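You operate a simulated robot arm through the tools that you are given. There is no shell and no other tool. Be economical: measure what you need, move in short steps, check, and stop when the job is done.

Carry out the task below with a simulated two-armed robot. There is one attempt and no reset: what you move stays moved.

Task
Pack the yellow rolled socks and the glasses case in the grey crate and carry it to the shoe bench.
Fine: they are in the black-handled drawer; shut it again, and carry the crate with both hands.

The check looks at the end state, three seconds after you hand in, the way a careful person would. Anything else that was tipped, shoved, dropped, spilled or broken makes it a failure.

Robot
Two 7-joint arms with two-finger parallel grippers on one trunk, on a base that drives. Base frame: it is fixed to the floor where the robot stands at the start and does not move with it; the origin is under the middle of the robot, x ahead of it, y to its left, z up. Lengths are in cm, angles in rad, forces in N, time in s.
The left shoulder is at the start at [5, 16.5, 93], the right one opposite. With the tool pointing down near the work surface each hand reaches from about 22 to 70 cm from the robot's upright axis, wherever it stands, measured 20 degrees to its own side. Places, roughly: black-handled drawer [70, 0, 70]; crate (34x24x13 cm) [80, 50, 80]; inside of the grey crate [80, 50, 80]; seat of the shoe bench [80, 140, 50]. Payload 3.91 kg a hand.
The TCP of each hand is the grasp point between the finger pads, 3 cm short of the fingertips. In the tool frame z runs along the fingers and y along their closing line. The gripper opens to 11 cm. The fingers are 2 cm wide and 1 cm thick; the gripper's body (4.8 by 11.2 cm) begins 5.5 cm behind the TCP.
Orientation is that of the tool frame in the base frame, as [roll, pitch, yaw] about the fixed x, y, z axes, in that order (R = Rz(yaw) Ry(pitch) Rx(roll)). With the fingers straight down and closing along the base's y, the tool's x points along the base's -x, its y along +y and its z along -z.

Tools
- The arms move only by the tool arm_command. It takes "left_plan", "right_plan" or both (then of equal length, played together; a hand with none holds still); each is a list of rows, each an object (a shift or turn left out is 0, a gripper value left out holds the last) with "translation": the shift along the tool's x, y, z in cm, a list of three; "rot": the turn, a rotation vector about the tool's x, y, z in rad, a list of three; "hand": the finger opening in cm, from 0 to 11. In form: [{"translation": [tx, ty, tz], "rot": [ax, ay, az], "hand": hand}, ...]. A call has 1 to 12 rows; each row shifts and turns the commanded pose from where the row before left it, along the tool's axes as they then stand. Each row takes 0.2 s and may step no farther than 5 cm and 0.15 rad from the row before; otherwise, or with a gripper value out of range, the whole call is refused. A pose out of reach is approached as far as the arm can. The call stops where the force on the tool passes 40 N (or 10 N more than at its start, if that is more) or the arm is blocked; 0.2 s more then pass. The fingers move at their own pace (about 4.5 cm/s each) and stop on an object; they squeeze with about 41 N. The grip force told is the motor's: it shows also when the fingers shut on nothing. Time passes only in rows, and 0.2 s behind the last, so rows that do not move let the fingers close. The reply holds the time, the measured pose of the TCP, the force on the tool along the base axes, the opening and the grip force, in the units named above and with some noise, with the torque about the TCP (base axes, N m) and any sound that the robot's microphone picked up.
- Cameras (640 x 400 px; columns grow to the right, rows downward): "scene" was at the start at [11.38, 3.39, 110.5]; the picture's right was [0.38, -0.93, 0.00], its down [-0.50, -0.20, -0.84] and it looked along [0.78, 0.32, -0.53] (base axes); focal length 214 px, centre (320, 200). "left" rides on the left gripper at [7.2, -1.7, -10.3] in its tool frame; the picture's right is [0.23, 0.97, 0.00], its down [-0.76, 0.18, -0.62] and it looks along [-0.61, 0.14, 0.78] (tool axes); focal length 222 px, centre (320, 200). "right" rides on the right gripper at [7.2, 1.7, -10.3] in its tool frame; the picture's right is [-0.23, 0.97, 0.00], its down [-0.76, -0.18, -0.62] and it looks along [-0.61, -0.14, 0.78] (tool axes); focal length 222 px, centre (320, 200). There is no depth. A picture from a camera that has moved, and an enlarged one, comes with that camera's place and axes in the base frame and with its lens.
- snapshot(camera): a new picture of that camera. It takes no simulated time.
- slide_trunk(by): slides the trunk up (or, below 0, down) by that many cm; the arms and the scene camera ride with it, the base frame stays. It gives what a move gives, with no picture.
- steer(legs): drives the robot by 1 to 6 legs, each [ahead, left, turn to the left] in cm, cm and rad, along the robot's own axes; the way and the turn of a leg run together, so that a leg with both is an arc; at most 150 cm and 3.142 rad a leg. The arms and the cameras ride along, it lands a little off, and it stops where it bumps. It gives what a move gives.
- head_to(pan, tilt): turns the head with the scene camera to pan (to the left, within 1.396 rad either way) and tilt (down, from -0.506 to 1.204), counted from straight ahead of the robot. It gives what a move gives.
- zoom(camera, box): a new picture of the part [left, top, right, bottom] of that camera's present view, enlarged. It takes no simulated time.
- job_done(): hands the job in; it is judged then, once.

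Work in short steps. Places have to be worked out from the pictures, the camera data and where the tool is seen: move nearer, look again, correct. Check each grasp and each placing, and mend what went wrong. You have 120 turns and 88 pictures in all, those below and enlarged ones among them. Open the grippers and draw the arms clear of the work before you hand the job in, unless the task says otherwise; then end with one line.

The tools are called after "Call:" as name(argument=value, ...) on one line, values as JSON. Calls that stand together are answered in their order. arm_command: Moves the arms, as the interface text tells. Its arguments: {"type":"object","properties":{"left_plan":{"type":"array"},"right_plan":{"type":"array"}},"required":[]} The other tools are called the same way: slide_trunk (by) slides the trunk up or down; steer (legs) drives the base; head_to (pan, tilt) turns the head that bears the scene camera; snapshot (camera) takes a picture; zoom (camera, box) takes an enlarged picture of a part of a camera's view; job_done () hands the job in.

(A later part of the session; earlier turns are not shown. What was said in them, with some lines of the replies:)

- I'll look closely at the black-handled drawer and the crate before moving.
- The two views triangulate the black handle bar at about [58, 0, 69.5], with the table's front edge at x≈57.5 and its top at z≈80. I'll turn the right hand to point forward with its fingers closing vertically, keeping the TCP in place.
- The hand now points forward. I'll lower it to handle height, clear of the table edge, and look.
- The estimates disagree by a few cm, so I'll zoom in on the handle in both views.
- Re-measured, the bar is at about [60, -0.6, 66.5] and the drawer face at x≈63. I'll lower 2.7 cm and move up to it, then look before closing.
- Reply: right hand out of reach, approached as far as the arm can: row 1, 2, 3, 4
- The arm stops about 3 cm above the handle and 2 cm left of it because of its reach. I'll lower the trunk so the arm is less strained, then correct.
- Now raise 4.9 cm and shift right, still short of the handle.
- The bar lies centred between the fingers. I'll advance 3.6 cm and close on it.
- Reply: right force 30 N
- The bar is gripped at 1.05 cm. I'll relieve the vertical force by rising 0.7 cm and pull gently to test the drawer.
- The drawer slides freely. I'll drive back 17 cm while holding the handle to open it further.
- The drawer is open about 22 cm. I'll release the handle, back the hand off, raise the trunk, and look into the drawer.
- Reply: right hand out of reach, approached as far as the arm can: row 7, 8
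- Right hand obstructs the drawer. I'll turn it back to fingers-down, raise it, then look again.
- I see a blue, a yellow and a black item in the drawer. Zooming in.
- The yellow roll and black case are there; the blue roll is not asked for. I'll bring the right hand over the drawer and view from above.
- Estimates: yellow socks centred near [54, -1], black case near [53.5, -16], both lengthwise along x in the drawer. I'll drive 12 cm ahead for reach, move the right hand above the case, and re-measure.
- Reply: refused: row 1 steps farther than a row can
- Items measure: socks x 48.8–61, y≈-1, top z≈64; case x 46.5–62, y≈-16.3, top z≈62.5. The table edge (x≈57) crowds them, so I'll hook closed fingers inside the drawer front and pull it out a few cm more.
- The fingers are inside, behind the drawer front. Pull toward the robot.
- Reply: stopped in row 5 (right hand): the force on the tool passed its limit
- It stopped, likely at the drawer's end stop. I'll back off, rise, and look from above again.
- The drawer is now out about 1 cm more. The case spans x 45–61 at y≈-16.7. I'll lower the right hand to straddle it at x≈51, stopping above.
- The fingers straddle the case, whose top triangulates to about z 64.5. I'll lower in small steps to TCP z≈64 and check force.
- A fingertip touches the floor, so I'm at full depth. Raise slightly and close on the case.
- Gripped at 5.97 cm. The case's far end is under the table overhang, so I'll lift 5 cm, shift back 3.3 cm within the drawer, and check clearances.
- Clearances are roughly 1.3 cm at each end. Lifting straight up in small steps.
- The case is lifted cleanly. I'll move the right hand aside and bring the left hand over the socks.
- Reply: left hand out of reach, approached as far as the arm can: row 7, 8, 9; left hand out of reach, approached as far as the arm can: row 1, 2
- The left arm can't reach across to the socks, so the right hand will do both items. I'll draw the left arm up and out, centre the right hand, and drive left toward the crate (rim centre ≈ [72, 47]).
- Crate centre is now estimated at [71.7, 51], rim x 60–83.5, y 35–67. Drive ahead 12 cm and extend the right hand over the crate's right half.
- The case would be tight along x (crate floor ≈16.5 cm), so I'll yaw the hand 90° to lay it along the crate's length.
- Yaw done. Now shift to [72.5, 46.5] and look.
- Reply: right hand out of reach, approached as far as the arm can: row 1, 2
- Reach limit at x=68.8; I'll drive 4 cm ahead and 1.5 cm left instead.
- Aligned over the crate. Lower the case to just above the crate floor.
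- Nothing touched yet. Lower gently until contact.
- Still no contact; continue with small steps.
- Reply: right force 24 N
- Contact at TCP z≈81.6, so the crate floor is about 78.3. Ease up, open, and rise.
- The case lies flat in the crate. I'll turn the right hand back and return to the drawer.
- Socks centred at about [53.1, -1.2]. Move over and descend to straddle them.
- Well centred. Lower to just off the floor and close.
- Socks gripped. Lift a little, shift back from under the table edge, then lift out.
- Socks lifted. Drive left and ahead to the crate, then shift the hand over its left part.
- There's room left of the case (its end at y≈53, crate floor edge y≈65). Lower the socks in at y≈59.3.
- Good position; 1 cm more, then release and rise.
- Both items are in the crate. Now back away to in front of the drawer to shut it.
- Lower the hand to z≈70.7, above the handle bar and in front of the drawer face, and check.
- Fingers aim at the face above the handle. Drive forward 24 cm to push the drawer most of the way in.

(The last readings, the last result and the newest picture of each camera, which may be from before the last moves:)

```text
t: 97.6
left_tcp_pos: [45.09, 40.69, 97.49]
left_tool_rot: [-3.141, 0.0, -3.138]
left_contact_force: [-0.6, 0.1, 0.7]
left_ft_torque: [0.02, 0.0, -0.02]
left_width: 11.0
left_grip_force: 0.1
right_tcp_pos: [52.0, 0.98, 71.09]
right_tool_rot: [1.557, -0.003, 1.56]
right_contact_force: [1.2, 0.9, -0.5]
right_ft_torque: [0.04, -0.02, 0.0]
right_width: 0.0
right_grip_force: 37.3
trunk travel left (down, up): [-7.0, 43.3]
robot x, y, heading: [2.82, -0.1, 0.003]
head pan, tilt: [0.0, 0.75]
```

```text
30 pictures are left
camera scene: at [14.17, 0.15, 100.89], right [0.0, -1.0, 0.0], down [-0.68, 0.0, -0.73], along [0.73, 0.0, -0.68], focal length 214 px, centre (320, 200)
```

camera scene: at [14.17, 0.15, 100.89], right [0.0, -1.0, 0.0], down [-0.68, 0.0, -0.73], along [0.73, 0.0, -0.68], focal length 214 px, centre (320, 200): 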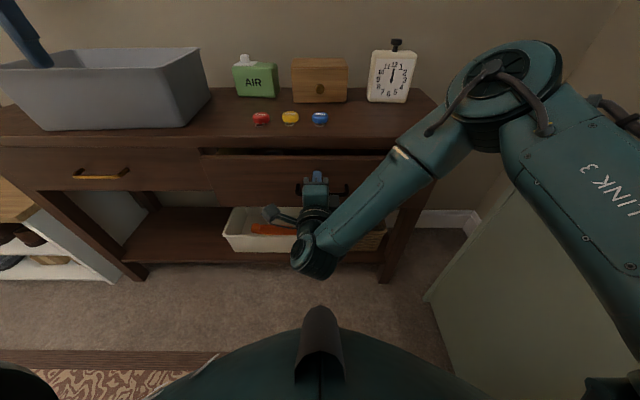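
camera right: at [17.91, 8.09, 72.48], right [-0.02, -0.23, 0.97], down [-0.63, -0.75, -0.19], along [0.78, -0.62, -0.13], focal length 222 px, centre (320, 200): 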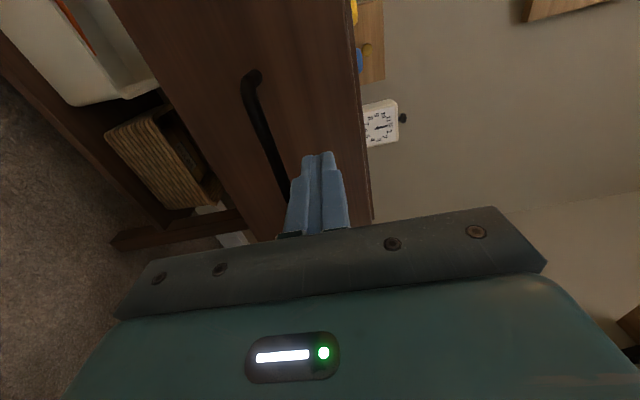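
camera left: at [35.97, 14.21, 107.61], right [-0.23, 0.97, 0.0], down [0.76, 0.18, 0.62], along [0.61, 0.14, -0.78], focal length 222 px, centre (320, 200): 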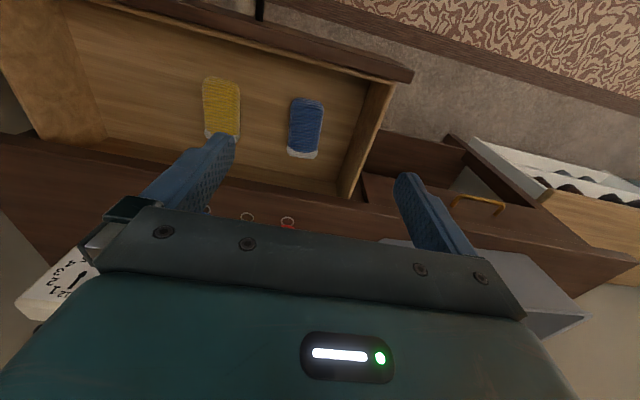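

Almost shut. Finish with the arm in small steps so the force limit catches the stop.

Call:
arm_command(right_plan=[{"translation": [0, 0, 1.5]}, {"translation": [0, 0, 1.5]}, {"translation": [0, 0, 1.5]}, {"translation": [0, 0, 1.2]}, {"translation": [0, 0, 1]}, {"translation": [0, 0, 0.7]}, {"translation": [0, 0, 0.7]}, {"translation": [0, 0, 0.7]}, {}])

Call:
zoom(camera="scene", box=[160, 100, 440, 275])

```text
t: 99.1
left_tcp_pos: [45.0, 40.65, 97.71]
left_tool_rot: [-3.141, 0.002, 3.141]
left_contact_force: [-0.3, 0.8, 0.1]
left_ft_torque: [0.0, 0.01, -0.01]
left_width: 10.99
left_grip_force: 0.2
right_tcp_pos: [58.71, 0.84, 71.12]
right_tool_rot: [1.56, -0.002, 1.562]
right_contact_force: [-16.5, -5.4, 8.1]
right_ft_torque: [-0.02, -0.15, -0.07]
right_width: 0.0
right_grip_force: 37.4
trunk travel left (down, up): [-7.0, 43.3]
robot x, y, heading: [2.68, 0.2, 0.006]
head pan, tilt: [0.0, 0.75]
stopped in row 7 (right hand): the force on the tool passed its limit (the readings are from after the stop); the commanded pose is now the measured one
```

```text
2.29 times, centred on (300, 188) of scene
camera zoom: at [13.93, 0.08, 100.93], right [0.0, -1.0, 0.0], down [-0.68, 0.0, -0.73], along [0.73, 0.0, -0.68], focal length 490 px, centre (366, 229)
```

zoom: 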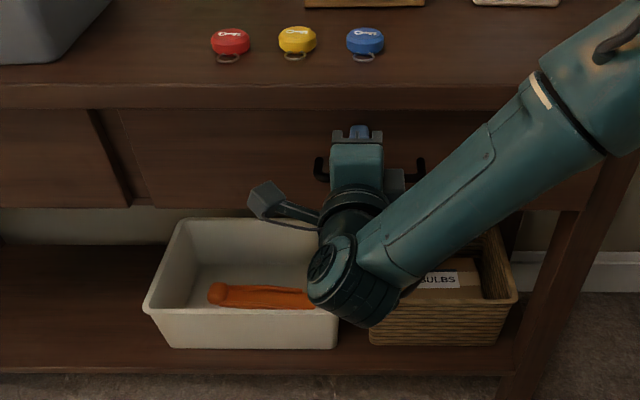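

The drawer met its stop. Withdraw the hand and check it's flush.

Call:
arm_command(right_plan=[{"translation": [0, 0, -3]}, {"translation": [0, 0, -4]}, {"translation": [0, 0, -4]}, {"translation": [-4, 0, -3]}, {}])

Call:
steer(legs=[[-20, 0, 0]])

Call:
slide_trunk(by=18)

Call:
zoom(camera="scene", box=[60, 80, 460, 330])

```text
t: 100.3
left_tcp_pos: [45.02, 40.6, 97.5]
left_tool_rot: [3.141, -0.001, -3.14]
left_contact_force: [0.0, 0.3, -1.2]
left_ft_torque: [0.0, 0.0, 0.02]
left_width: 11.01
left_grip_force: 0.2
right_tcp_pos: [44.7, -2.95, 71.1]
right_tool_rot: [1.563, -0.003, 1.563]
right_contact_force: [0.6, -0.3, 0.4]
right_ft_torque: [0.01, -0.02, 0.03]
right_width: 0.0
right_grip_force: 37.1
trunk travel left (down, up): [-7.0, 43.3]
robot x, y, heading: [2.9, 0.05, 0.008]
head pan, tilt: [0.0, 0.75]
```

```text
t: 101.9
left_tcp_pos: [24.97, 40.58, 97.56]
left_tool_rot: [-3.142, 0.001, -3.14]
left_contact_force: [-0.3, 0.7, 0.5]
left_ft_torque: [-0.01, 0.01, 0.0]
left_width: 11.01
left_grip_force: 0.1
right_tcp_pos: [24.69, -3.02, 70.91]
right_tool_rot: [1.562, 0.0, 1.562]
right_contact_force: [-1.0, 0.0, -0.1]
right_ft_torque: [0.03, 0.01, 0.02]
right_width: 0.0
right_grip_force: 37.8
trunk travel left (down, up): [-7.0, 43.3]
robot x, y, heading: [-16.91, -0.02, -0.002]
head pan, tilt: [0.0, 0.75]
```

```text
t: 103.9
left_tcp_pos: [24.98, 40.58, 115.48]
left_tool_rot: [3.141, -0.001, -3.14]
left_contact_force: [-0.7, 0.8, -0.7]
left_ft_torque: [0.01, 0.01, 0.02]
left_width: 11.02
left_grip_force: 0.1
right_tcp_pos: [24.65, -3.01, 88.81]
right_tool_rot: [1.564, 0.001, 1.562]
right_contact_force: [-0.7, -1.1, -0.4]
right_ft_torque: [-0.03, 0.02, 0.02]
right_width: 0.0
right_grip_force: 38.2
trunk travel left (down, up): [-25.0, 25.3]
robot x, y, heading: [-17.08, -0.39, -0.009]
head pan, tilt: [0.0, 0.75]
```

```text
1.60 times, centred on (260, 205) of scene
camera zoom: at [-6.02, 0.09, 118.88], right [0.0, -1.0, 0.0], down [-0.68, 0.0, -0.73], along [0.73, 0.0, -0.68], focal length 343 px, centre (416, 192)
```

zoom: 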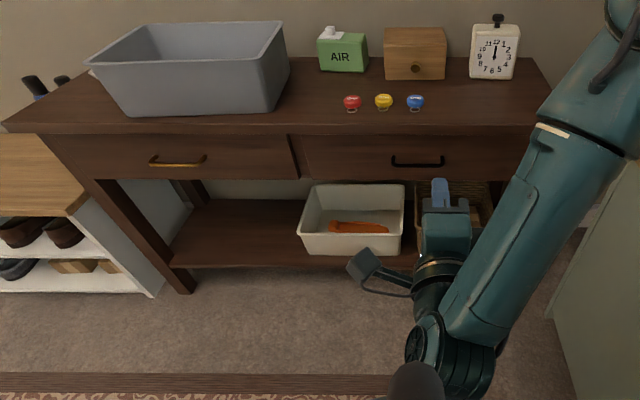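

The drawer is flush and shut. Now turn the right hand back to fingers-down and look at the bench and crate.

Call:
arm_command(right_plan=[{"translation": [-3, 4, 0], "hand": 7}, {"translation": [-3, 4, 0]}, {"rot": [0.0866, 0.0866, -0.0866]}, {"rot": [0.0866, 0.0866, -0.0866]}, {"rot": [0.0866, 0.0866, -0.0866]}, {"rot": [0.0866, 0.0866, -0.0866]}, {"rot": [0.0866, 0.0866, -0.0866]}, {"rot": [0.0866, 0.0866, -0.0866]}, {"rot": [0.0866, 0.0866, -0.0866]}, {"rot": [0.0866, 0.0866, -0.0866]}, {"rot": [0.0866, 0.0866, -0.0866]}, {"rot": [0.0866, 0.0866, -0.0866]}])

Call:
arm_command(right_plan=[{"rot": [0.0866, 0.0866, -0.0866]}, {"rot": [0.0866, 0.0866, -0.0866]}, {"rot": [0.0832, 0.0832, -0.0832]}, {"rot": [0.0862, 0.0862, -0.0862]}, {"translation": [-2, 0, -3]}, {"translation": [-2, 0, -3]}, {}])

Call:
steer(legs=[[0, 44, 0.008]])

Call:
head_to(pan=0.7, tilt=0.55)

Call:
snapshot(camera="scene")

```text
t: 106.5
left_tcp_pos: [24.99, 40.57, 115.54]
left_tool_rot: [-3.141, 0.0, -3.141]
left_contact_force: [0.3, 0.8, 0.0]
left_ft_torque: [-0.01, -0.02, -0.02]
left_width: 11.0
left_grip_force: 0.0
right_tcp_pos: [25.38, -8.44, 96.73]
right_tool_rot: [2.734, 0.275, 2.726]
right_contact_force: [0.3, 0.7, 0.8]
right_ft_torque: [-0.02, -0.01, 0.0]
right_width: 7.01
right_grip_force: 0.1
right hand out of reach, approached as far as the arm can: row 3, 4
trunk travel left (down, up): [-25.0, 25.3]
robot x, y, heading: [-17.78, 0.11, -0.005]
head pan, tilt: [0.0, 0.75]
```

```text
t: 108.1
left_tcp_pos: [24.91, 40.7, 115.53]
left_tool_rot: [3.14, 0.001, -3.139]
left_contact_force: [-1.1, -0.7, -0.4]
left_ft_torque: [0.04, 0.03, -0.01]
left_width: 11.01
left_grip_force: 0.0
right_tcp_pos: [29.5, -8.22, 102.9]
right_tool_rot: [3.139, 0.009, 3.133]
right_contact_force: [-0.3, -0.6, 0.2]
right_ft_torque: [0.0, 0.02, 0.02]
right_width: 7.01
right_grip_force: 0.0
trunk travel left (down, up): [-25.0, 25.3]
robot x, y, heading: [-17.2, 0.33, -0.001]
head pan, tilt: [0.0, 0.75]
```

```text
t: 110.8
left_tcp_pos: [25.13, 85.12, 115.4]
left_tool_rot: [3.141, -0.001, 3.139]
left_contact_force: [0.6, 0.7, -0.1]
left_ft_torque: [-0.04, -0.02, -0.02]
left_width: 11.03
left_grip_force: 0.0
right_tcp_pos: [29.6, 36.2, 102.75]
right_tool_rot: [3.139, 0.009, 3.127]
right_contact_force: [0.4, 0.6, -0.4]
right_ft_torque: [-0.01, -0.01, -0.02]
right_width: 7.0
right_grip_force: 0.1
trunk travel left (down, up): [-25.0, 25.3]
robot x, y, heading: [-17.32, 44.92, -0.001]
head pan, tilt: [0.0, 0.75]
```

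```text
t: 111.9
left_tcp_pos: [25.27, 85.11, 115.44]
left_tool_rot: [3.141, -0.001, 3.137]
left_contact_force: [0.4, -0.3, 0.0]
left_ft_torque: [0.0, 0.0, 0.03]
left_width: 10.99
left_grip_force: 0.0
right_tcp_pos: [29.41, 36.32, 102.81]
right_tool_rot: [3.14, 0.009, 3.128]
right_contact_force: [0.3, 0.0, 0.0]
right_ft_torque: [0.0, 0.0, -0.01]
right_width: 7.0
right_grip_force: 0.0
trunk travel left (down, up): [-25.0, 25.3]
robot x, y, heading: [-17.38, 45.15, -0.003]
head pan, tilt: [0.7, 0.55]
```

```text
27 pictures are left
camera scene: at [-7.37, 50.51, 120.63], right [0.64, -0.77, 0.0], down [-0.4, -0.34, -0.85], along [0.65, 0.55, -0.52], focal length 214 px, centre (320, 200)
```

scene: 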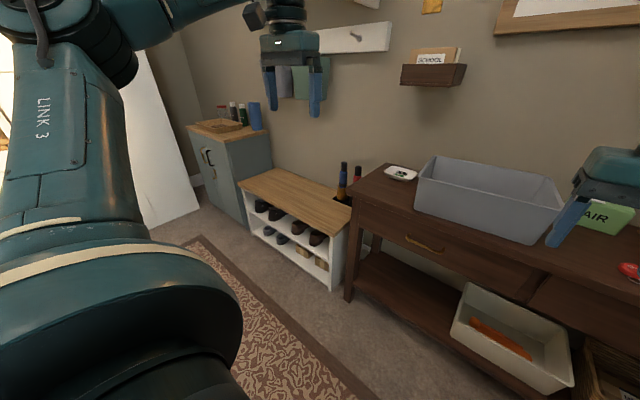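

Bench seat spans about x 62–97, y 97–185 and is clear. Drive up to the crate and bring both hands above its end rims.

Call:
steer(legs=[[29, 0, 0.002]])

Call:
arm_command(left_plan=[{"translation": [-2.5, -2, 2.5]}, {"translation": [-2.5, -2, 2.5]}, {"translation": [-2.5, -2, 2.5]}, {"translation": [-2.5, -2, 2.5]}, {"translation": [-2.5, -2.5, 2]}, {"translation": [-2.5, -3, 0]}, {}], right_plan=[{"translation": [-2.5, 0, 0]}, {"translation": [-2.5, 0, 0]}, {"translation": [-2.5, 0, 0]}, {"translation": [-2.5, 0, 0]}, {"translation": [-2.5, 0, 0]}, {"translation": [0, 0, 0]}, {}])

Call:
head_to(pan=0.05, tilt=0.7)

Call:
snapshot(camera="scene")

Call:
snapshot(camera="left")

Call:
snapshot(camera="right")

```text
t: 113.9
left_tcp_pos: [53.65, 85.08, 115.48]
left_tool_rot: [3.141, -0.001, 3.138]
left_contact_force: [0.0, -0.3, -0.7]
left_ft_torque: [-0.02, 0.02, -0.02]
left_width: 11.04
left_grip_force: 0.0
right_tcp_pos: [58.09, 36.15, 102.71]
right_tool_rot: [3.141, 0.009, 3.127]
right_contact_force: [0.1, 0.0, 0.5]
right_ft_torque: [0.0, 0.02, -0.01]
right_width: 6.98
right_grip_force: 0.0
trunk travel left (down, up): [-25.0, 25.3]
robot x, y, heading: [10.81, 44.46, -0.004]
head pan, tilt: [0.7, 0.55]
```

```text
t: 115.5
left_tcp_pos: [67.94, 71.69, 102.94]
left_tool_rot: [3.141, -0.001, 3.14]
left_contact_force: [0.1, -0.8, -0.8]
left_ft_torque: [-0.03, 0.03, 0.01]
left_width: 10.99
left_grip_force: 0.1
left hand out of reach, approached as far as the arm can: row 6
right_tcp_pos: [70.58, 35.98, 103.03]
right_tool_rot: [3.14, 0.008, 3.128]
right_contact_force: [-0.3, 0.4, -0.3]
right_ft_torque: [0.0, 0.03, -0.02]
right_width: 7.0
right_grip_force: 0.0
trunk travel left (down, up): [-25.0, 25.3]
robot x, y, heading: [11.0, 44.61, -0.004]
head pan, tilt: [0.7, 0.55]
```

```text
t: 116.5
left_tcp_pos: [67.76, 71.56, 103.01]
left_tool_rot: [3.141, 0.0, 3.139]
left_contact_force: [0.4, -0.7, -0.4]
left_ft_torque: [0.01, 0.02, 0.01]
left_width: 11.0
left_grip_force: 0.1
right_tcp_pos: [70.64, 36.03, 103.01]
right_tool_rot: [3.139, 0.008, 3.129]
right_contact_force: [0.3, 1.3, 0.9]
right_ft_torque: [0.0, 0.03, -0.03]
right_width: 6.98
right_grip_force: 0.1
trunk travel left (down, up): [-25.0, 25.3]
robot x, y, heading: [11.17, 44.54, -0.006]
head pan, tilt: [0.051, 0.7]
```

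```text
26 pictures are left
camera scene: at [22.8, 45.07, 119.32], right [0.05, -1.0, 0.0], down [-0.64, -0.03, -0.77], along [0.76, 0.04, -0.64], focal length 214 px, centre (320, 200)
```

scene: 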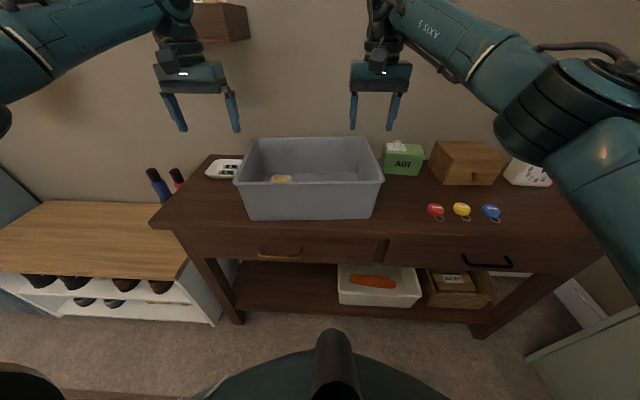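

```text
25 pictures are left
camera left: at [60.47, 69.89, 113.28], right [-0.22, 0.97, 0.0], down [0.76, 0.18, 0.62], along [0.61, 0.14, -0.78], focal length 222 px, centre (320, 200)
```

left: 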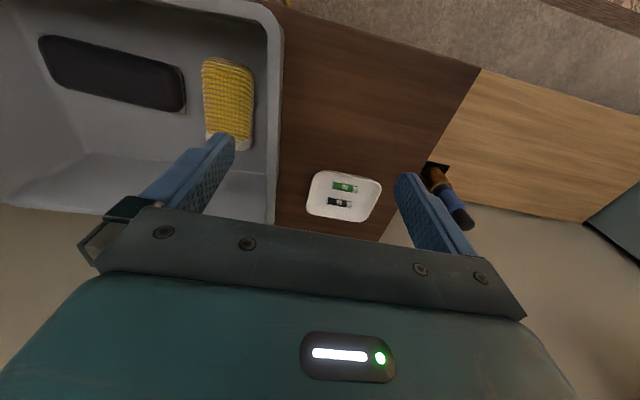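

```text
24 pictures are left
camera right: at [63.13, 37.72, 113.13], right [0.24, 0.97, 0.0], down [0.75, -0.19, 0.63], along [0.61, -0.15, -0.78], focal length 222 px, centre (320, 200)
```

right: 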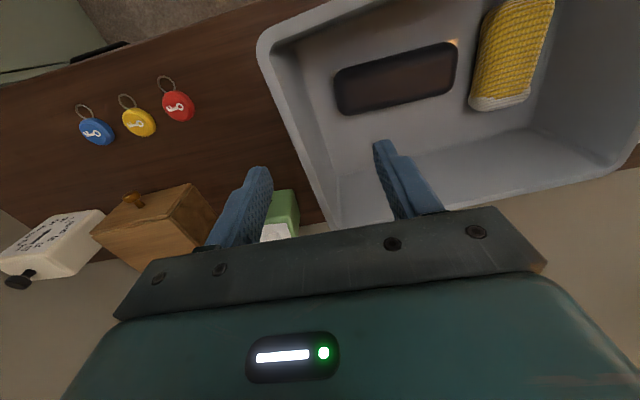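

Rims: right lip at y≈33.3, left lip at y≈67, top z≈91, crate centre x≈73. The left arm is short of reach, so I'll reposition the base 6 cm ahead and 6 cm right, then set the hands above each lip.

Call:
steer(legs=[[6, -6, 0.004]])

Call:
arm_command(right_plan=[{"translation": [2.3, 1.5, 2], "hand": 5}, {"translation": [2.3, 1.5, 2]}, {}], left_plan=[{"translation": [1, 0.8, 2], "hand": 5}, {"translation": [1, 0.8, 2]}, {}])

```text
t: 117.6
left_tcp_pos: [73.72, 65.77, 102.94]
left_tool_rot: [3.141, 0.0, 3.141]
left_contact_force: [0.1, -0.7, -0.7]
left_ft_torque: [0.01, -0.02, 0.01]
left_width: 11.02
left_grip_force: 0.1
right_tcp_pos: [76.59, 30.13, 103.01]
right_tool_rot: [3.141, 0.008, 3.13]
right_contact_force: [0.1, -0.9, 0.3]
right_ft_torque: [0.02, -0.02, 0.04]
right_width: 6.97
right_grip_force: 0.0
trunk travel left (down, up): [-25.0, 25.3]
robot x, y, heading: [17.03, 38.52, -0.002]
head pan, tilt: [0.051, 0.7]
```

```text
t: 118.4
left_tcp_pos: [71.68, 67.35, 99.0]
left_tool_rot: [-3.14, 0.0, -3.141]
left_contact_force: [-0.2, -0.5, -0.7]
left_ft_torque: [-0.01, -0.01, 0.02]
left_width: 5.03
left_grip_force: 0.0
right_tcp_pos: [71.84, 33.23, 98.82]
right_tool_rot: [3.14, 0.009, 3.129]
right_contact_force: [0.4, 1.1, -0.6]
right_ft_torque: [0.01, 0.01, 0.01]
right_width: 4.97
right_grip_force: 0.1
trunk travel left (down, up): [-25.0, 25.3]
robot x, y, heading: [17.22, 38.8, -0.001]
head pan, tilt: [0.051, 0.7]
```

Both hands are over the lips; check with the hand cameras before lowering.

Call:
snapshot(camera="left")

Call:
snapshot(camera="right")

```text
23 pictures are left
camera left: at [64.3, 65.7, 109.25], right [-0.23, 0.97, 0.0], down [0.76, 0.18, 0.62], along [0.61, 0.14, -0.78], focal length 222 px, centre (320, 200)
```

left: 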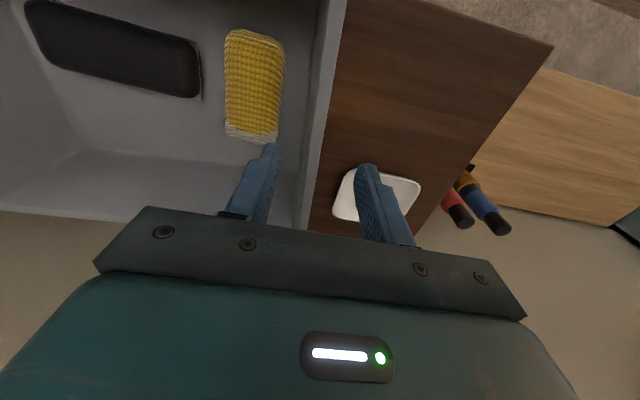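

```text
22 pictures are left
camera right: at [64.45, 34.91, 109.01], right [0.24, 0.97, 0.0], down [0.75, -0.19, 0.63], along [0.61, -0.15, -0.78], focal length 222 px, centre (320, 200)
```

right: 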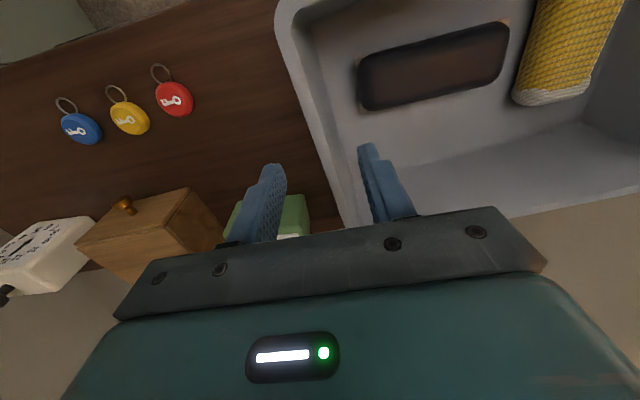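

Both lips lie between the fingers. Lower both hands to z≈88.5.

Call:
arm_command(right_plan=[{"translation": [0, 0.4, 4]}, {"translation": [0, 0, 3]}, {"translation": [0, 0, 2]}, {"translation": [0, 0, 1.3]}, {}], left_plan=[{"translation": [0, 0.2, 4]}, {"translation": [0, 0, 3]}, {"translation": [0, 0, 2]}, {"translation": [0, 0, 1.5]}, {}])

Call:
snapshot(camera="left")

Call:
snapshot(camera="right")

```text
t: 119.6
left_tcp_pos: [71.46, 67.48, 88.35]
left_tool_rot: [3.14, 0.0, 3.141]
left_contact_force: [-0.5, -0.4, 0.4]
left_ft_torque: [0.0, 0.06, -0.01]
left_width: 5.03
left_grip_force: 0.1
right_tcp_pos: [72.08, 33.66, 88.56]
right_tool_rot: [3.14, 0.009, 3.131]
right_contact_force: [-0.5, 0.6, -0.3]
right_ft_torque: [0.0, -0.02, -0.01]
right_width: 5.02
right_grip_force: 0.1
trunk travel left (down, up): [-25.0, 25.3]
robot x, y, heading: [17.0, 38.38, -0.002]
head pan, tilt: [0.051, 0.7]
```

```text
21 pictures are left
camera left: at [64.23, 65.76, 98.64], right [-0.23, 0.97, 0.0], down [0.76, 0.18, 0.62], along [0.61, 0.14, -0.78], focal length 222 px, centre (320, 200)
```

left: 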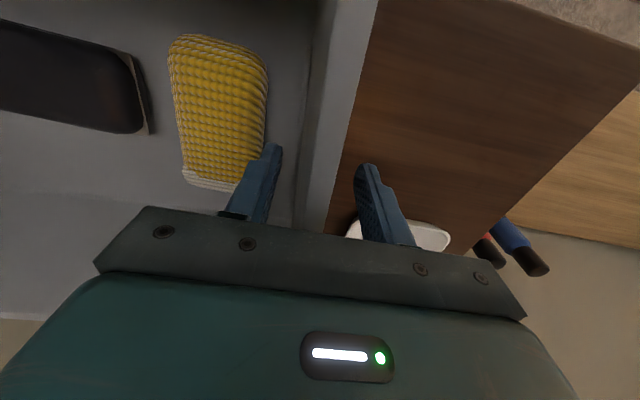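

```text
20 pictures are left
camera right: at [64.66, 35.39, 98.76], right [0.24, 0.97, 0.0], down [0.75, -0.19, 0.63], along [0.61, -0.15, -0.78], focal length 222 px, centre (320, 200)
```

right: 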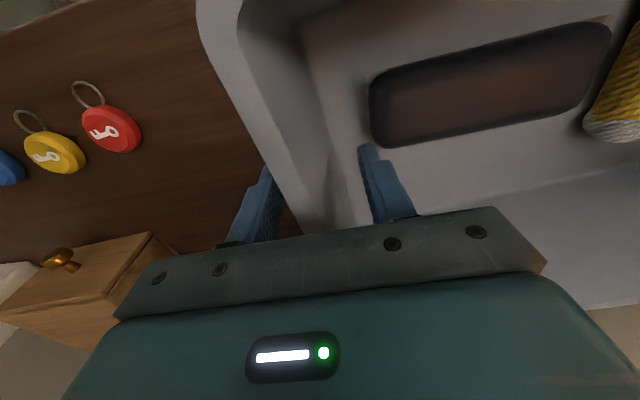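

The walls are between the fingers on both sides. Close both hands.

Call:
arm_command(right_plan=[{"hand": 2.5}, {"hand": 0}, {}, {}, {}, {}], left_plan=[{"hand": 2.5}, {"hand": 0}, {}, {}, {}, {}])

```text
t: 121.0
left_tcp_pos: [71.54, 67.18, 88.31]
left_tool_rot: [-3.132, 0.002, 3.141]
left_contact_force: [5.3, -21.5, -0.3]
left_ft_torque: [-2.31, 0.02, 0.83]
left_width: 0.77
left_grip_force: 40.9
right_tcp_pos: [71.94, 33.98, 88.62]
right_tool_rot: [3.133, 0.009, 3.136]
right_contact_force: [-5.2, 21.9, -0.4]
right_ft_torque: [2.22, -0.02, 0.86]
right_width: 0.78
right_grip_force: 41.6
trunk travel left (down, up): [-25.0, 25.3]
robot x, y, heading: [16.97, 38.61, -0.001]
head pan, tilt: [0.051, 0.7]
```

Both walls gripped (0.77 cm). Relieve the sideways strain by 0.35 cm each, then lift 2 cm.

Call:
arm_command(right_plan=[{"translation": [0, 0.35, 0]}, {}, {"translation": [0, 0, -1]}, {"translation": [0, 0, -1]}, {}], left_plan=[{"translation": [0, -0.35, 0]}, {}, {"translation": [0, 0, -1]}, {"translation": [0, 0, -1]}, {}])

Call:
snapshot(camera="scene")

```text
t: 122.2
left_tcp_pos: [71.67, 67.22, 90.34]
left_tool_rot: [3.141, -0.001, -3.141]
left_contact_force: [5.4, -6.5, -3.0]
left_ft_torque: [-2.31, -0.05, 0.84]
left_width: 0.81
left_grip_force: 41.1
right_tcp_pos: [72.07, 33.86, 90.75]
right_tool_rot: [3.141, 0.006, 3.129]
right_contact_force: [-5.0, 6.5, -1.8]
right_ft_torque: [2.16, 0.21, 0.88]
right_width: 0.83
right_grip_force: 41.1
trunk travel left (down, up): [-25.0, 25.3]
robot x, y, heading: [17.43, 38.6, 0.002]
head pan, tilt: [0.051, 0.7]
```

```text
19 pictures are left
camera scene: at [28.82, 39.04, 119.31], right [0.05, -1.0, 0.0], down [-0.64, -0.03, -0.76], along [0.76, 0.04, -0.64], focal length 214 px, centre (320, 200)
```

scene: 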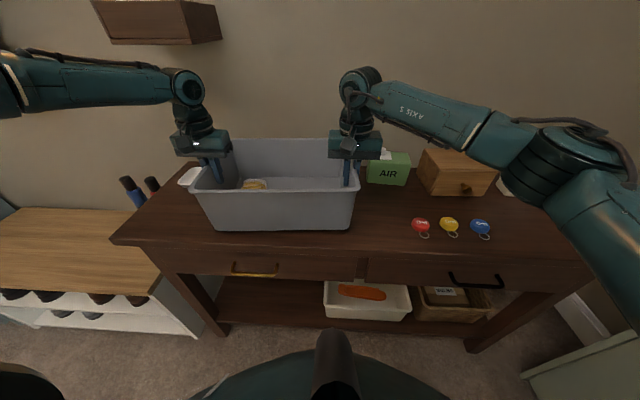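

Loads are small and steady. Lift the crate with the trunk, which keeps both hands in step.

Call:
slide_trunk(by=8)

Call:
snapshot(camera="scene")

```text
t: 123.3
left_tcp_pos: [71.71, 67.12, 98.47]
left_tool_rot: [-3.14, 0.0, -3.141]
left_contact_force: [5.5, -1.0, -3.1]
left_ft_torque: [-2.26, -0.2, 0.84]
left_width: 0.79
left_grip_force: 41.0
right_tcp_pos: [72.04, 33.95, 98.63]
right_tool_rot: [3.139, 0.008, 3.129]
right_contact_force: [-5.0, 1.2, -3.8]
right_ft_torque: [2.1, 0.36, 0.89]
right_width: 0.81
right_grip_force: 41.7
trunk travel left (down, up): [-33.0, 17.3]
robot x, y, heading: [17.38, 38.49, 0.001]
head pan, tilt: [0.051, 0.7]
```

```text
18 pictures are left
camera scene: at [28.84, 39.04, 127.3], right [0.05, -1.0, 0.0], down [-0.64, -0.03, -0.76], along [0.76, 0.04, -0.64], focal length 214 px, centre (320, 200)
```

scene: 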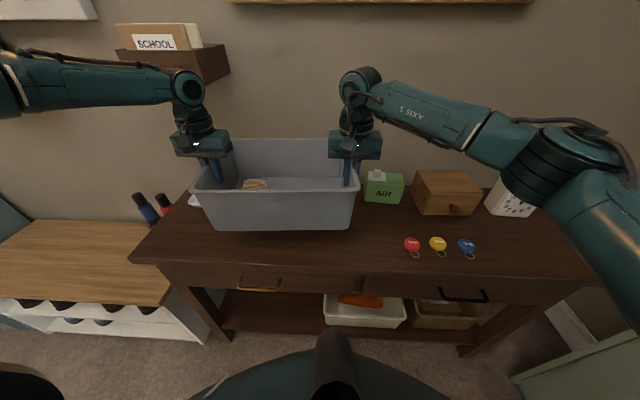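

The crate is up, level, with bottom at about z 87. Drive straight back, clear of the table, then check the hold.

Call:
steer(legs=[[-37, 0, 0]])

Call:
steer(legs=[[0, 45, 0]])

Call:
snapshot(camera="scene")

```text
t: 125.7
left_tcp_pos: [34.09, 67.4, 98.43]
left_tool_rot: [-3.142, 0.0, -3.139]
left_contact_force: [5.8, 4.5, -3.1]
left_ft_torque: [-2.19, -0.03, 0.83]
left_width: 0.81
left_grip_force: 40.9
right_tcp_pos: [34.6, 34.08, 98.82]
right_tool_rot: [3.14, 0.009, 3.133]
right_contact_force: [-6.1, -3.8, -3.1]
right_ft_torque: [2.11, 0.14, 0.84]
right_width: 0.82
right_grip_force: 41.4
trunk travel left (down, up): [-33.0, 17.3]
robot x, y, heading: [-20.24, 38.34, 0.006]
head pan, tilt: [0.051, 0.7]
```

```text
t: 128.5
left_tcp_pos: [34.06, 112.59, 98.4]
left_tool_rot: [-3.141, 0.001, -3.136]
left_contact_force: [5.2, 4.5, -2.7]
left_ft_torque: [-2.23, -0.42, 0.89]
left_width: 0.8
left_grip_force: 40.9
right_tcp_pos: [34.45, 79.23, 98.72]
right_tool_rot: [3.141, 0.01, 3.135]
right_contact_force: [-5.5, -4.8, -3.2]
right_ft_torque: [2.06, 0.55, 0.91]
right_width: 0.79
right_grip_force: 40.9
trunk travel left (down, up): [-33.0, 17.3]
robot x, y, heading: [-20.71, 83.63, 0.005]
head pan, tilt: [0.051, 0.7]
```

```text
17 pictures are left
camera scene: at [-8.76, 84.22, 127.31], right [0.05, -1.0, 0.0], down [-0.64, -0.04, -0.76], along [0.76, 0.04, -0.64], focal length 214 px, centre (320, 200)
```

scene: 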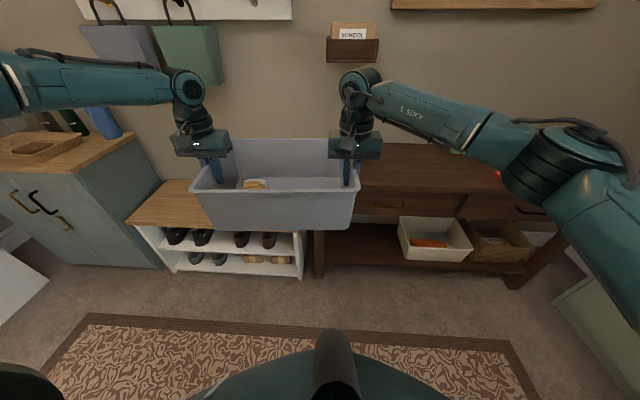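

Hold is steady. Continue left 44 cm to centre on the bench, and lower the trunk partway.

Call:
steer(legs=[[0, 43.5, -0.004]])

Call:
slide_trunk(by=-18)

Call:
snapshot(camera="scene")

```text
t: 131.1
left_tcp_pos: [34.0, 155.77, 98.37]
left_tool_rot: [-3.139, -0.001, -3.139]
left_contact_force: [5.9, 4.6, -3.1]
left_ft_torque: [-2.23, -0.43, 0.87]
left_width: 0.77
left_grip_force: 41.5
right_tcp_pos: [34.36, 122.46, 98.76]
right_tool_rot: [3.139, 0.006, 3.13]
right_contact_force: [-5.4, -5.2, -3.1]
right_ft_torque: [2.09, 0.54, 0.89]
right_width: 0.79
right_grip_force: 40.6
trunk travel left (down, up): [-33.0, 17.3]
robot x, y, heading: [-20.77, 127.0, 0.004]
head pan, tilt: [0.051, 0.7]
```

```text
t: 133.1
left_tcp_pos: [34.02, 155.58, 80.42]
left_tool_rot: [-3.141, 0.002, -3.139]
left_contact_force: [5.9, 5.3, -2.6]
left_ft_torque: [-2.24, -0.34, 0.83]
left_width: 0.76
left_grip_force: 41.5
right_tcp_pos: [34.39, 122.39, 80.7]
right_tool_rot: [3.139, 0.007, 3.133]
right_contact_force: [-5.6, -4.5, -3.4]
right_ft_torque: [2.07, 0.41, 0.87]
right_width: 0.8
right_grip_force: 40.5
trunk travel left (down, up): [-15.0, 35.3]
robot x, y, heading: [-20.66, 127.19, 0.001]
head pan, tilt: [0.051, 0.7]
```

```text
16 pictures are left
camera scene: at [-8.88, 127.51, 109.31], right [0.05, -1.0, 0.0], down [-0.64, -0.03, -0.76], along [0.76, 0.04, -0.64], focal length 214 px, centre (320, 200)
```

scene: 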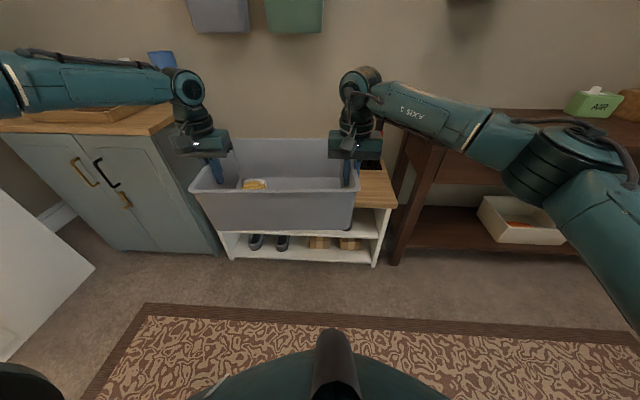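

Steady. The right elbow would pass over the table's left end, so I'll keep the trunk at this height, go in above the seat, and lower with the arms. Driving 2 cm left and 22 cm ahead first.

Call:
steer(legs=[[22, 2.5, 0]])

Call:
snapshot(camera="scene")

```text
t: 134.8
left_tcp_pos: [55.78, 158.26, 80.46]
left_tool_rot: [-3.139, -0.002, -3.139]
left_contact_force: [5.6, 4.4, -3.2]
left_ft_torque: [-2.19, -0.28, 0.8]
left_width: 0.82
left_grip_force: 41.6
right_tcp_pos: [56.03, 124.85, 80.66]
right_tool_rot: [3.14, 0.009, 3.133]
right_contact_force: [-5.1, -4.8, -3.0]
right_ft_torque: [2.11, 0.36, 0.88]
right_width: 0.79
right_grip_force: 40.9
trunk travel left (down, up): [-15.0, 35.3]
robot x, y, heading: [1.43, 129.44, 0.001]
head pan, tilt: [0.051, 0.7]
```

```text
15 pictures are left
camera scene: at [12.87, 129.99, 109.3], right [0.05, -1.0, 0.0], down [-0.64, -0.03, -0.76], along [0.76, 0.04, -0.64], focal length 214 px, centre (320, 200)
```

scene: 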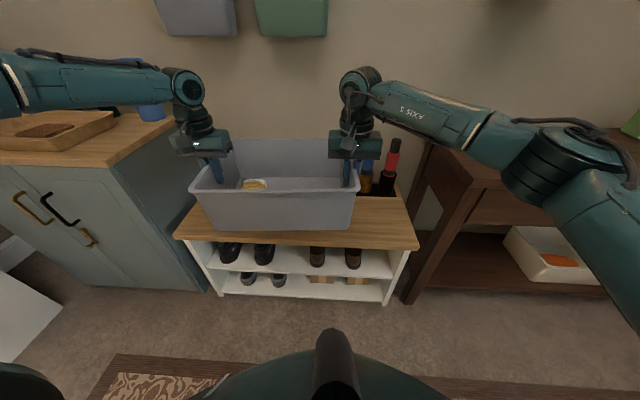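

Bench front edge is x≈60, and the bottle box sits at its right-back corner (y≲113), clear of the crate. Drive ahead 20 cm.

Call:
steer(legs=[[20, 1.5, 0]])

Call:
snapshot(camera="scene")

Call:
snapshot(camera="right")

```text
t: 136.4
left_tcp_pos: [75.26, 159.66, 80.51]
left_tool_rot: [-3.139, -0.001, -3.139]
left_contact_force: [5.4, 4.8, -2.4]
left_ft_torque: [-2.23, -0.12, 0.85]
left_width: 0.77
left_grip_force: 40.8
right_tcp_pos: [75.81, 126.42, 80.79]
right_tool_rot: [3.139, 0.006, 3.132]
right_contact_force: [-5.9, -4.9, -3.4]
right_ft_torque: [2.1, 0.26, 0.9]
right_width: 0.82
right_grip_force: 41.0
trunk travel left (down, up): [-15.0, 35.3]
robot x, y, heading: [20.73, 130.99, -0.004]
head pan, tilt: [0.051, 0.7]
```

```text
14 pictures are left
camera scene: at [32.48, 131.5, 109.3], right [0.05, -1.0, 0.0], down [-0.64, -0.03, -0.76], along [0.76, 0.04, -0.64], focal length 214 px, centre (320, 200)
```

scene: 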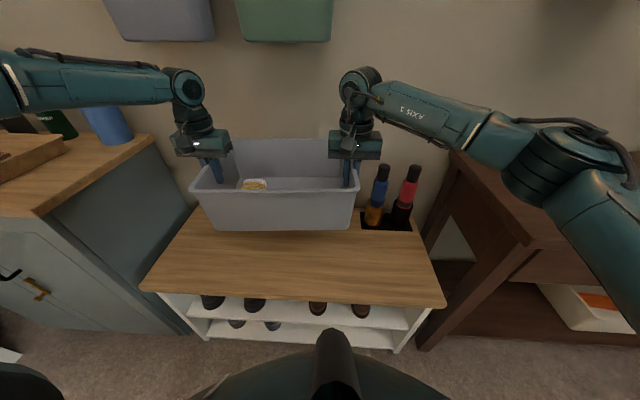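

```text
13 pictures are left
camera right: at [68.3, 128.1, 90.83], right [0.24, 0.97, 0.0], down [0.76, -0.19, 0.63], along [0.61, -0.15, -0.78], focal length 222 px, centre (320, 200)
```

right: 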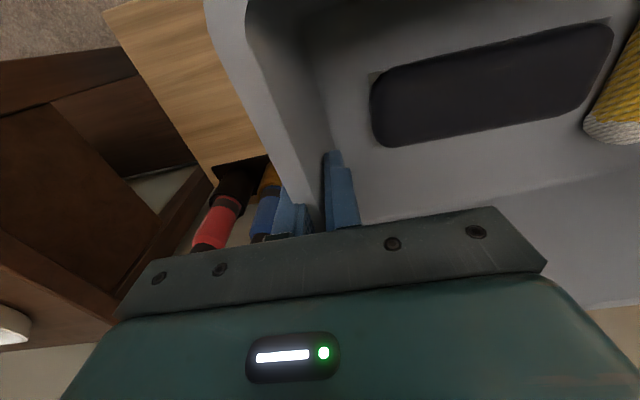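

All clear: bottles at about [91, 114], 7 cm from the crate. Lower with both arms together, 8 cm first.

Call:
arm_command(right_plan=[{"translation": [0, 0, 1]}, {"translation": [0, 0, 2]}, {"translation": [0, 0, 2]}, {"translation": [0, 0, 2]}, {"translation": [0, 0, 1]}, {}], left_plan=[{"translation": [0, 0, 1]}, {"translation": [0, 0, 2]}, {"translation": [0, 0, 2]}, {"translation": [0, 0, 2]}, {"translation": [0, 0, 1]}, {}])

Call:
snapshot(camera="scene")

```text
t: 137.8
left_tcp_pos: [75.56, 159.71, 72.45]
left_tool_rot: [3.141, 0.001, -3.137]
left_contact_force: [5.1, 8.3, -2.5]
left_ft_torque: [-2.22, 0.05, 0.79]
left_width: 0.78
left_grip_force: 41.4
right_tcp_pos: [75.8, 126.44, 72.66]
right_tool_rot: [3.14, 0.005, 3.133]
right_contact_force: [-4.3, -8.1, -3.4]
right_ft_torque: [2.06, 0.05, 0.88]
right_width: 0.82
right_grip_force: 40.9
trunk travel left (down, up): [-15.0, 35.3]
robot x, y, heading: [20.99, 131.11, -0.002]
head pan, tilt: [0.051, 0.7]
```

```text
12 pictures are left
camera scene: at [32.47, 131.5, 109.31], right [0.05, -1.0, 0.0], down [-0.64, -0.03, -0.76], along [0.76, 0.04, -0.64], focal length 214 px, centre (320, 200)
```

scene: 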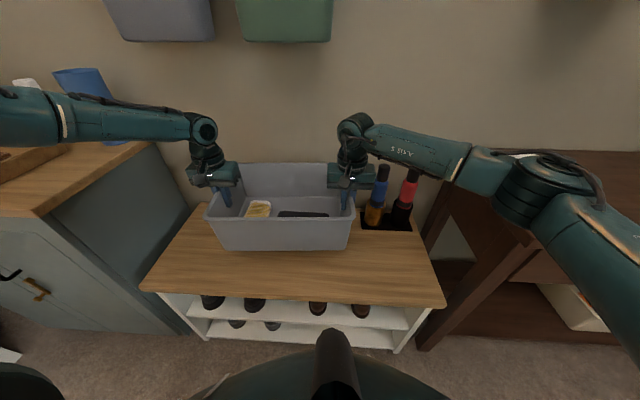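

Fine so far and level. Lower 7 cm more.

Call:
arm_command(right_plan=[{"translation": [0, 0, 1]}, {"translation": [0, 0, 1.5]}, {"translation": [0, 0, 1.5]}, {"translation": [0, 0, 1.5]}, {"translation": [0, 0, 1.5]}, {}], left_plan=[{"translation": [0, 0, 1]}, {"translation": [0, 0, 1.5]}, {"translation": [0, 0, 1.5]}, {"translation": [0, 0, 1.5]}, {"translation": [0, 0, 1.5]}, {}])

Call:
snapshot(camera="scene")

```text
t: 139.2
left_tcp_pos: [74.02, 160.2, 66.46]
left_tool_rot: [-3.134, 0.004, -3.14]
left_contact_force: [5.6, -12.7, -4.0]
left_ft_torque: [-1.64, -1.18, 0.92]
left_width: 0.7
left_grip_force: 41.2
left hand out of reach, approached as far as the arm can: row 4, 5
right_tcp_pos: [75.65, 126.8, 65.78]
right_tool_rot: [3.133, 0.005, 3.138]
right_contact_force: [-7.3, 13.6, -1.2]
right_ft_torque: [2.07, 1.24, 1.01]
right_width: 0.97
right_grip_force: 40.5
trunk travel left (down, up): [-15.0, 35.3]
robot x, y, heading: [20.76, 131.17, 0.003]
head pan, tilt: [0.051, 0.7]
```

```text
11 pictures are left
camera scene: at [32.48, 131.5, 109.31], right [0.05, -1.0, 0.0], down [-0.64, -0.03, -0.76], along [0.76, 0.04, -0.64], focal length 214 px, centre (320, 200)
```

scene: 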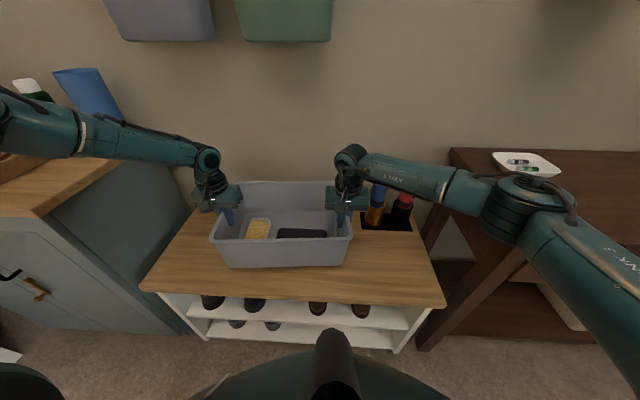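

The left arm hit its reach limit, so the remaining ~5 cm goes by trunk. Right elbow is clear of the table end (y≈104 vs 92). Lower 3.5 cm.

Call:
slide_trunk(by=-3.5)

Call:
zoom(camera="scene", box=[130, 130, 450, 330])

```text
t: 140.0
left_tcp_pos: [73.99, 160.06, 62.88]
left_tool_rot: [-3.135, 0.003, -3.137]
left_contact_force: [6.2, -22.5, -5.4]
left_ft_torque: [-1.66, -0.23, 0.79]
left_width: 0.71
left_grip_force: 41.5
right_tcp_pos: [75.63, 126.86, 62.32]
right_tool_rot: [3.13, 0.005, 3.137]
right_contact_force: [-6.1, 22.2, -1.1]
right_ft_torque: [2.25, 0.31, 0.89]
right_width: 0.98
right_grip_force: 40.9
trunk travel left (down, up): [-11.5, 38.8]
robot x, y, heading: [20.58, 131.12, 0.004]
head pan, tilt: [0.051, 0.7]
```

```text
2.00 times, centred on (290, 230) of scene
camera zoom: at [32.46, 131.49, 105.81], right [0.05, -1.0, 0.0], down [-0.64, -0.03, -0.76], along [0.76, 0.04, -0.64], focal length 429 px, centre (380, 140)
```

zoom: 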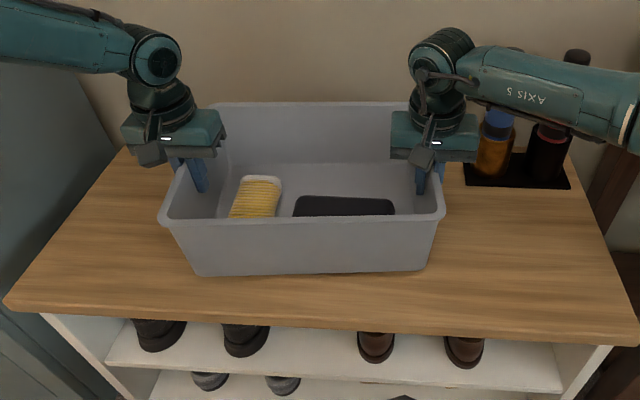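

Nearly down. Continue in ~1 cm steps watching the vertical force.

Call:
slide_trunk(by=-1.0)

Call:
slide_trunk(by=-0.6)

```text
t: 140.6
left_tcp_pos: [73.89, 160.13, 61.92]
left_tool_rot: [-3.135, 0.003, -3.136]
left_contact_force: [7.2, -22.0, -5.6]
left_ft_torque: [-1.61, -0.01, 0.84]
left_width: 0.67
left_grip_force: 41.0
right_tcp_pos: [75.63, 126.84, 61.23]
right_tool_rot: [3.131, 0.005, 3.139]
right_contact_force: [-6.4, 23.6, 0.8]
right_ft_torque: [2.25, 0.09, 0.88]
right_width: 0.99
right_grip_force: 41.0
trunk travel left (down, up): [-10.5, 39.8]
robot x, y, heading: [21.16, 131.49, 0.008]
head pan, tilt: [0.051, 0.7]
```

```text
t: 141.1
left_tcp_pos: [73.93, 160.11, 61.33]
left_tool_rot: [-3.133, 0.006, -3.135]
left_contact_force: [6.7, -22.4, -4.8]
left_ft_torque: [-1.58, -0.18, 0.86]
left_width: 0.69
left_grip_force: 40.7
right_tcp_pos: [75.59, 126.84, 60.69]
right_tool_rot: [3.131, 0.008, 3.138]
right_contact_force: [-5.8, 22.3, 1.5]
right_ft_torque: [2.29, -0.01, 0.88]
right_width: 0.95
right_grip_force: 41.4
trunk travel left (down, up): [-9.9, 40.4]
robot x, y, heading: [21.19, 130.79, 0.0]
head pan, tilt: [0.051, 0.7]
```

The right side begins to touch. One more small step.

Call:
slide_trunk(by=-0.7)

Call:
zoom(camera="scene", box=[130, 130, 450, 330])

```text
t: 141.7
left_tcp_pos: [73.78, 160.25, 60.77]
left_tool_rot: [-3.136, 0.006, -3.135]
left_contact_force: [8.2, -14.1, -1.4]
left_ft_torque: [-2.32, 0.49, 0.78]
left_width: 0.75
left_grip_force: 41.4
right_tcp_pos: [75.7, 127.11, 60.57]
right_tool_rot: [3.127, 0.012, 3.139]
right_contact_force: [-9.6, 19.0, 31.9]
right_ft_torque: [2.26, 0.32, 0.92]
right_width: 0.91
right_grip_force: 41.1
trunk travel left (down, up): [-9.2, 41.1]
robot x, y, heading: [20.74, 130.87, 0.005]
head pan, tilt: [0.051, 0.7]
```

```text
2.00 times, centred on (290, 230) of scene
camera zoom: at [32.22, 131.53, 103.59], right [0.05, -1.0, 0.0], down [-0.64, -0.03, -0.77], along [0.77, 0.04, -0.64], focal length 429 px, centre (380, 140)
```

zoom: 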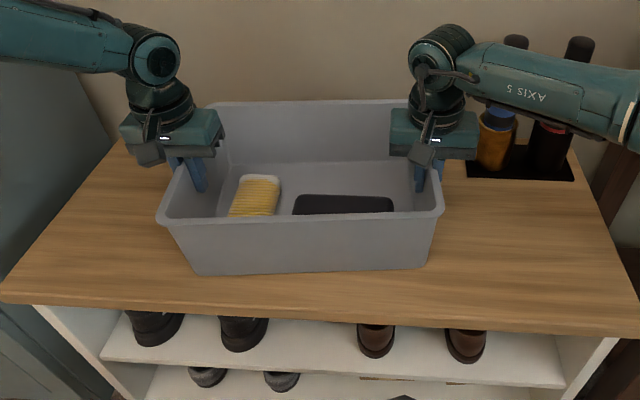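

The crate is resting on the seat. Ease the right hand, then open both hands together.

Call:
arm_command(right_plan=[{"translation": [0, 0.2, -0.3]}, {}, {"hand": 4.5}, {}, {}, {}], left_plan=[{"translation": [0, -0.2, 0.2]}, {}, {"hand": 4.5}, {}, {}, {}])

Call:
snapshot(camera="left")

Call:
snapshot(camera="right")

```text
t: 143.1
left_tcp_pos: [73.79, 160.24, 60.51]
left_tool_rot: [-3.14, 0.007, -3.138]
left_contact_force: [-0.2, 0.4, 1.0]
left_ft_torque: [-0.02, -0.01, 0.0]
left_width: 4.49
left_grip_force: 0.0
right_tcp_pos: [75.73, 126.61, 60.3]
right_tool_rot: [3.141, 0.006, 3.134]
right_contact_force: [-0.2, 0.4, -1.0]
right_ft_torque: [-0.02, -0.02, -0.01]
right_width: 4.48
right_grip_force: 0.2
trunk travel left (down, up): [-9.2, 41.1]
robot x, y, heading: [20.74, 130.89, -0.003]
head pan, tilt: [0.051, 0.7]
```

```text
8 pictures are left
camera left: at [66.41, 158.42, 70.77], right [-0.23, 0.97, 0.0], down [0.76, 0.18, 0.63], along [0.61, 0.14, -0.78], focal length 222 px, centre (320, 200)
```

left: 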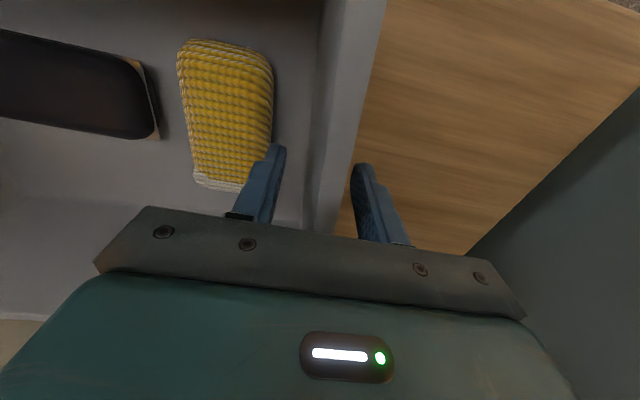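

```text
7 pictures are left
camera right: at [68.35, 128.36, 70.4], right [0.24, 0.97, 0.0], down [0.76, -0.19, 0.63], along [0.61, -0.15, -0.78], focal length 222 px, centre (320, 200)
```

right: 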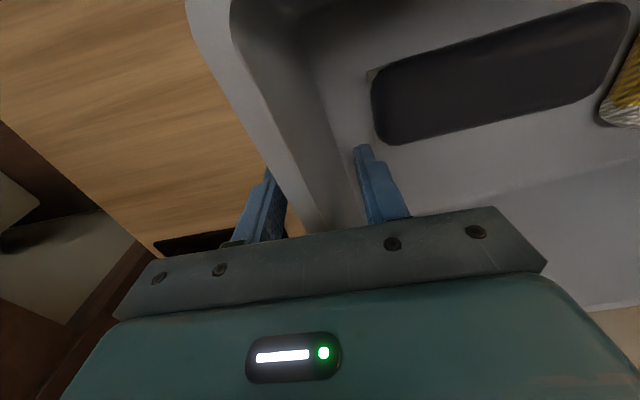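

Both hands are free of the walls. Raise the trunk 25 cm straight up, then drive back.

Call:
slide_trunk(by=25)

Call:
steer(legs=[[-35, 0, 0]])

Call:
snapshot(camera="scene")

```text
t: 145.6
left_tcp_pos: [73.8, 160.02, 85.43]
left_tool_rot: [-3.142, 0.005, -3.137]
left_contact_force: [-0.1, 0.1, 0.0]
left_ft_torque: [0.02, -0.03, 0.0]
left_width: 4.51
left_grip_force: 0.0
right_tcp_pos: [75.76, 126.62, 85.24]
right_tool_rot: [3.139, 0.009, 3.132]
right_contact_force: [-0.2, -0.1, -0.5]
right_ft_torque: [-0.01, -0.02, 0.02]
right_width: 4.5
right_grip_force: 0.0
trunk travel left (down, up): [-34.2, 16.1]
robot x, y, heading: [20.77, 131.03, 0.0]
head pan, tilt: [0.051, 0.7]
```

```text
t: 147.9
left_tcp_pos: [37.93, 160.51, 85.61]
left_tool_rot: [-3.14, 0.006, -3.128]
left_contact_force: [0.0, -0.1, -0.9]
left_ft_torque: [-0.01, -0.02, -0.01]
left_width: 4.49
left_grip_force: 0.1
right_tcp_pos: [40.23, 127.08, 85.29]
right_tool_rot: [3.138, 0.009, -3.14]
right_contact_force: [-0.2, 0.6, 0.4]
right_ft_torque: [-0.01, 0.0, 0.03]
right_width: 4.51
right_grip_force: 0.1
trunk travel left (down, up): [-34.2, 16.1]
robot x, y, heading: [-14.6, 130.89, 0.009]
head pan, tilt: [0.051, 0.7]
```

```text
6 pictures are left
camera scene: at [-3.16, 131.38, 128.52], right [0.06, -1.0, 0.0], down [-0.64, -0.04, -0.77], along [0.76, 0.05, -0.64], focal length 214 px, centre (320, 200)
```

scene: 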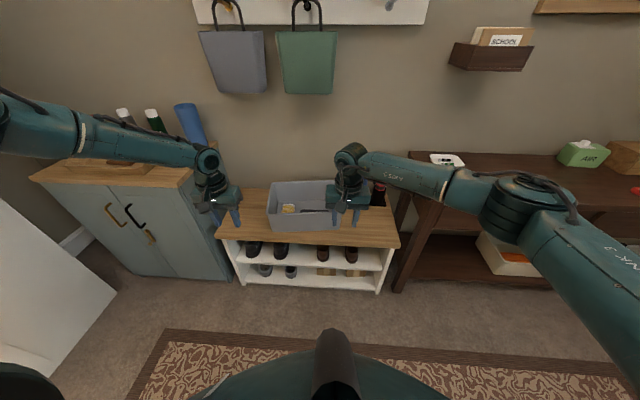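

The crate sits on the bench with both items. One last look toward the table to confirm the drawer and other things are undisturbed.

Call:
head_to(pan=-0.75, tilt=0.55)

Call:
snapshot(camera="scene")

```text
t: 149.1
left_tcp_pos: [37.91, 160.37, 85.47]
left_tool_rot: [-3.142, 0.005, -3.126]
left_contact_force: [-0.8, 0.2, -0.2]
left_ft_torque: [0.03, 0.02, 0.0]
left_width: 4.5
left_grip_force: 0.0
right_tcp_pos: [40.27, 127.06, 85.3]
right_tool_rot: [3.14, 0.007, -3.14]
right_contact_force: [0.2, -1.1, 0.2]
right_ft_torque: [0.03, 0.03, 0.03]
right_width: 4.52
right_grip_force: 0.1
trunk travel left (down, up): [-34.2, 16.1]
robot x, y, heading: [-14.77, 131.09, 0.008]
head pan, tilt: [-0.75, 0.55]
```

```text
5 pictures are left
camera scene: at [-4.96, 124.81, 129.83], right [-0.67, -0.74, 0.0], down [-0.39, 0.35, -0.85], along [0.63, -0.57, -0.52], focal length 214 px, centre (320, 200)
```

scene: 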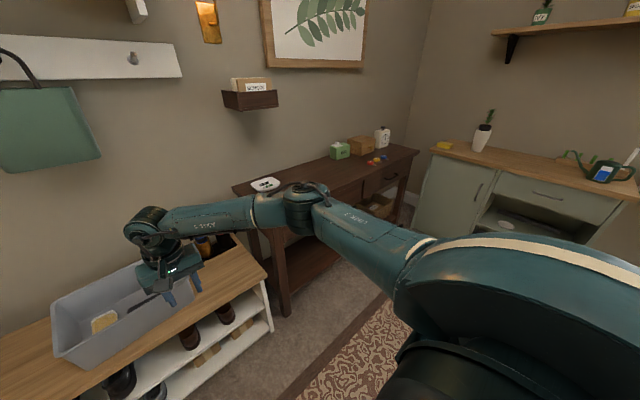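

The drawer is shut, the table items are undisturbed, and the crate is on the bench with both items inside. Handing in.

Call:
job_done()

```text
The job is handed in.
```

The yellow rolled socks and the glasses case are packed in the grey crate. I carried it with both hands to the shoe bench, the black-handled drawer is shut, and nothing else looked disturbed in the last pictures.
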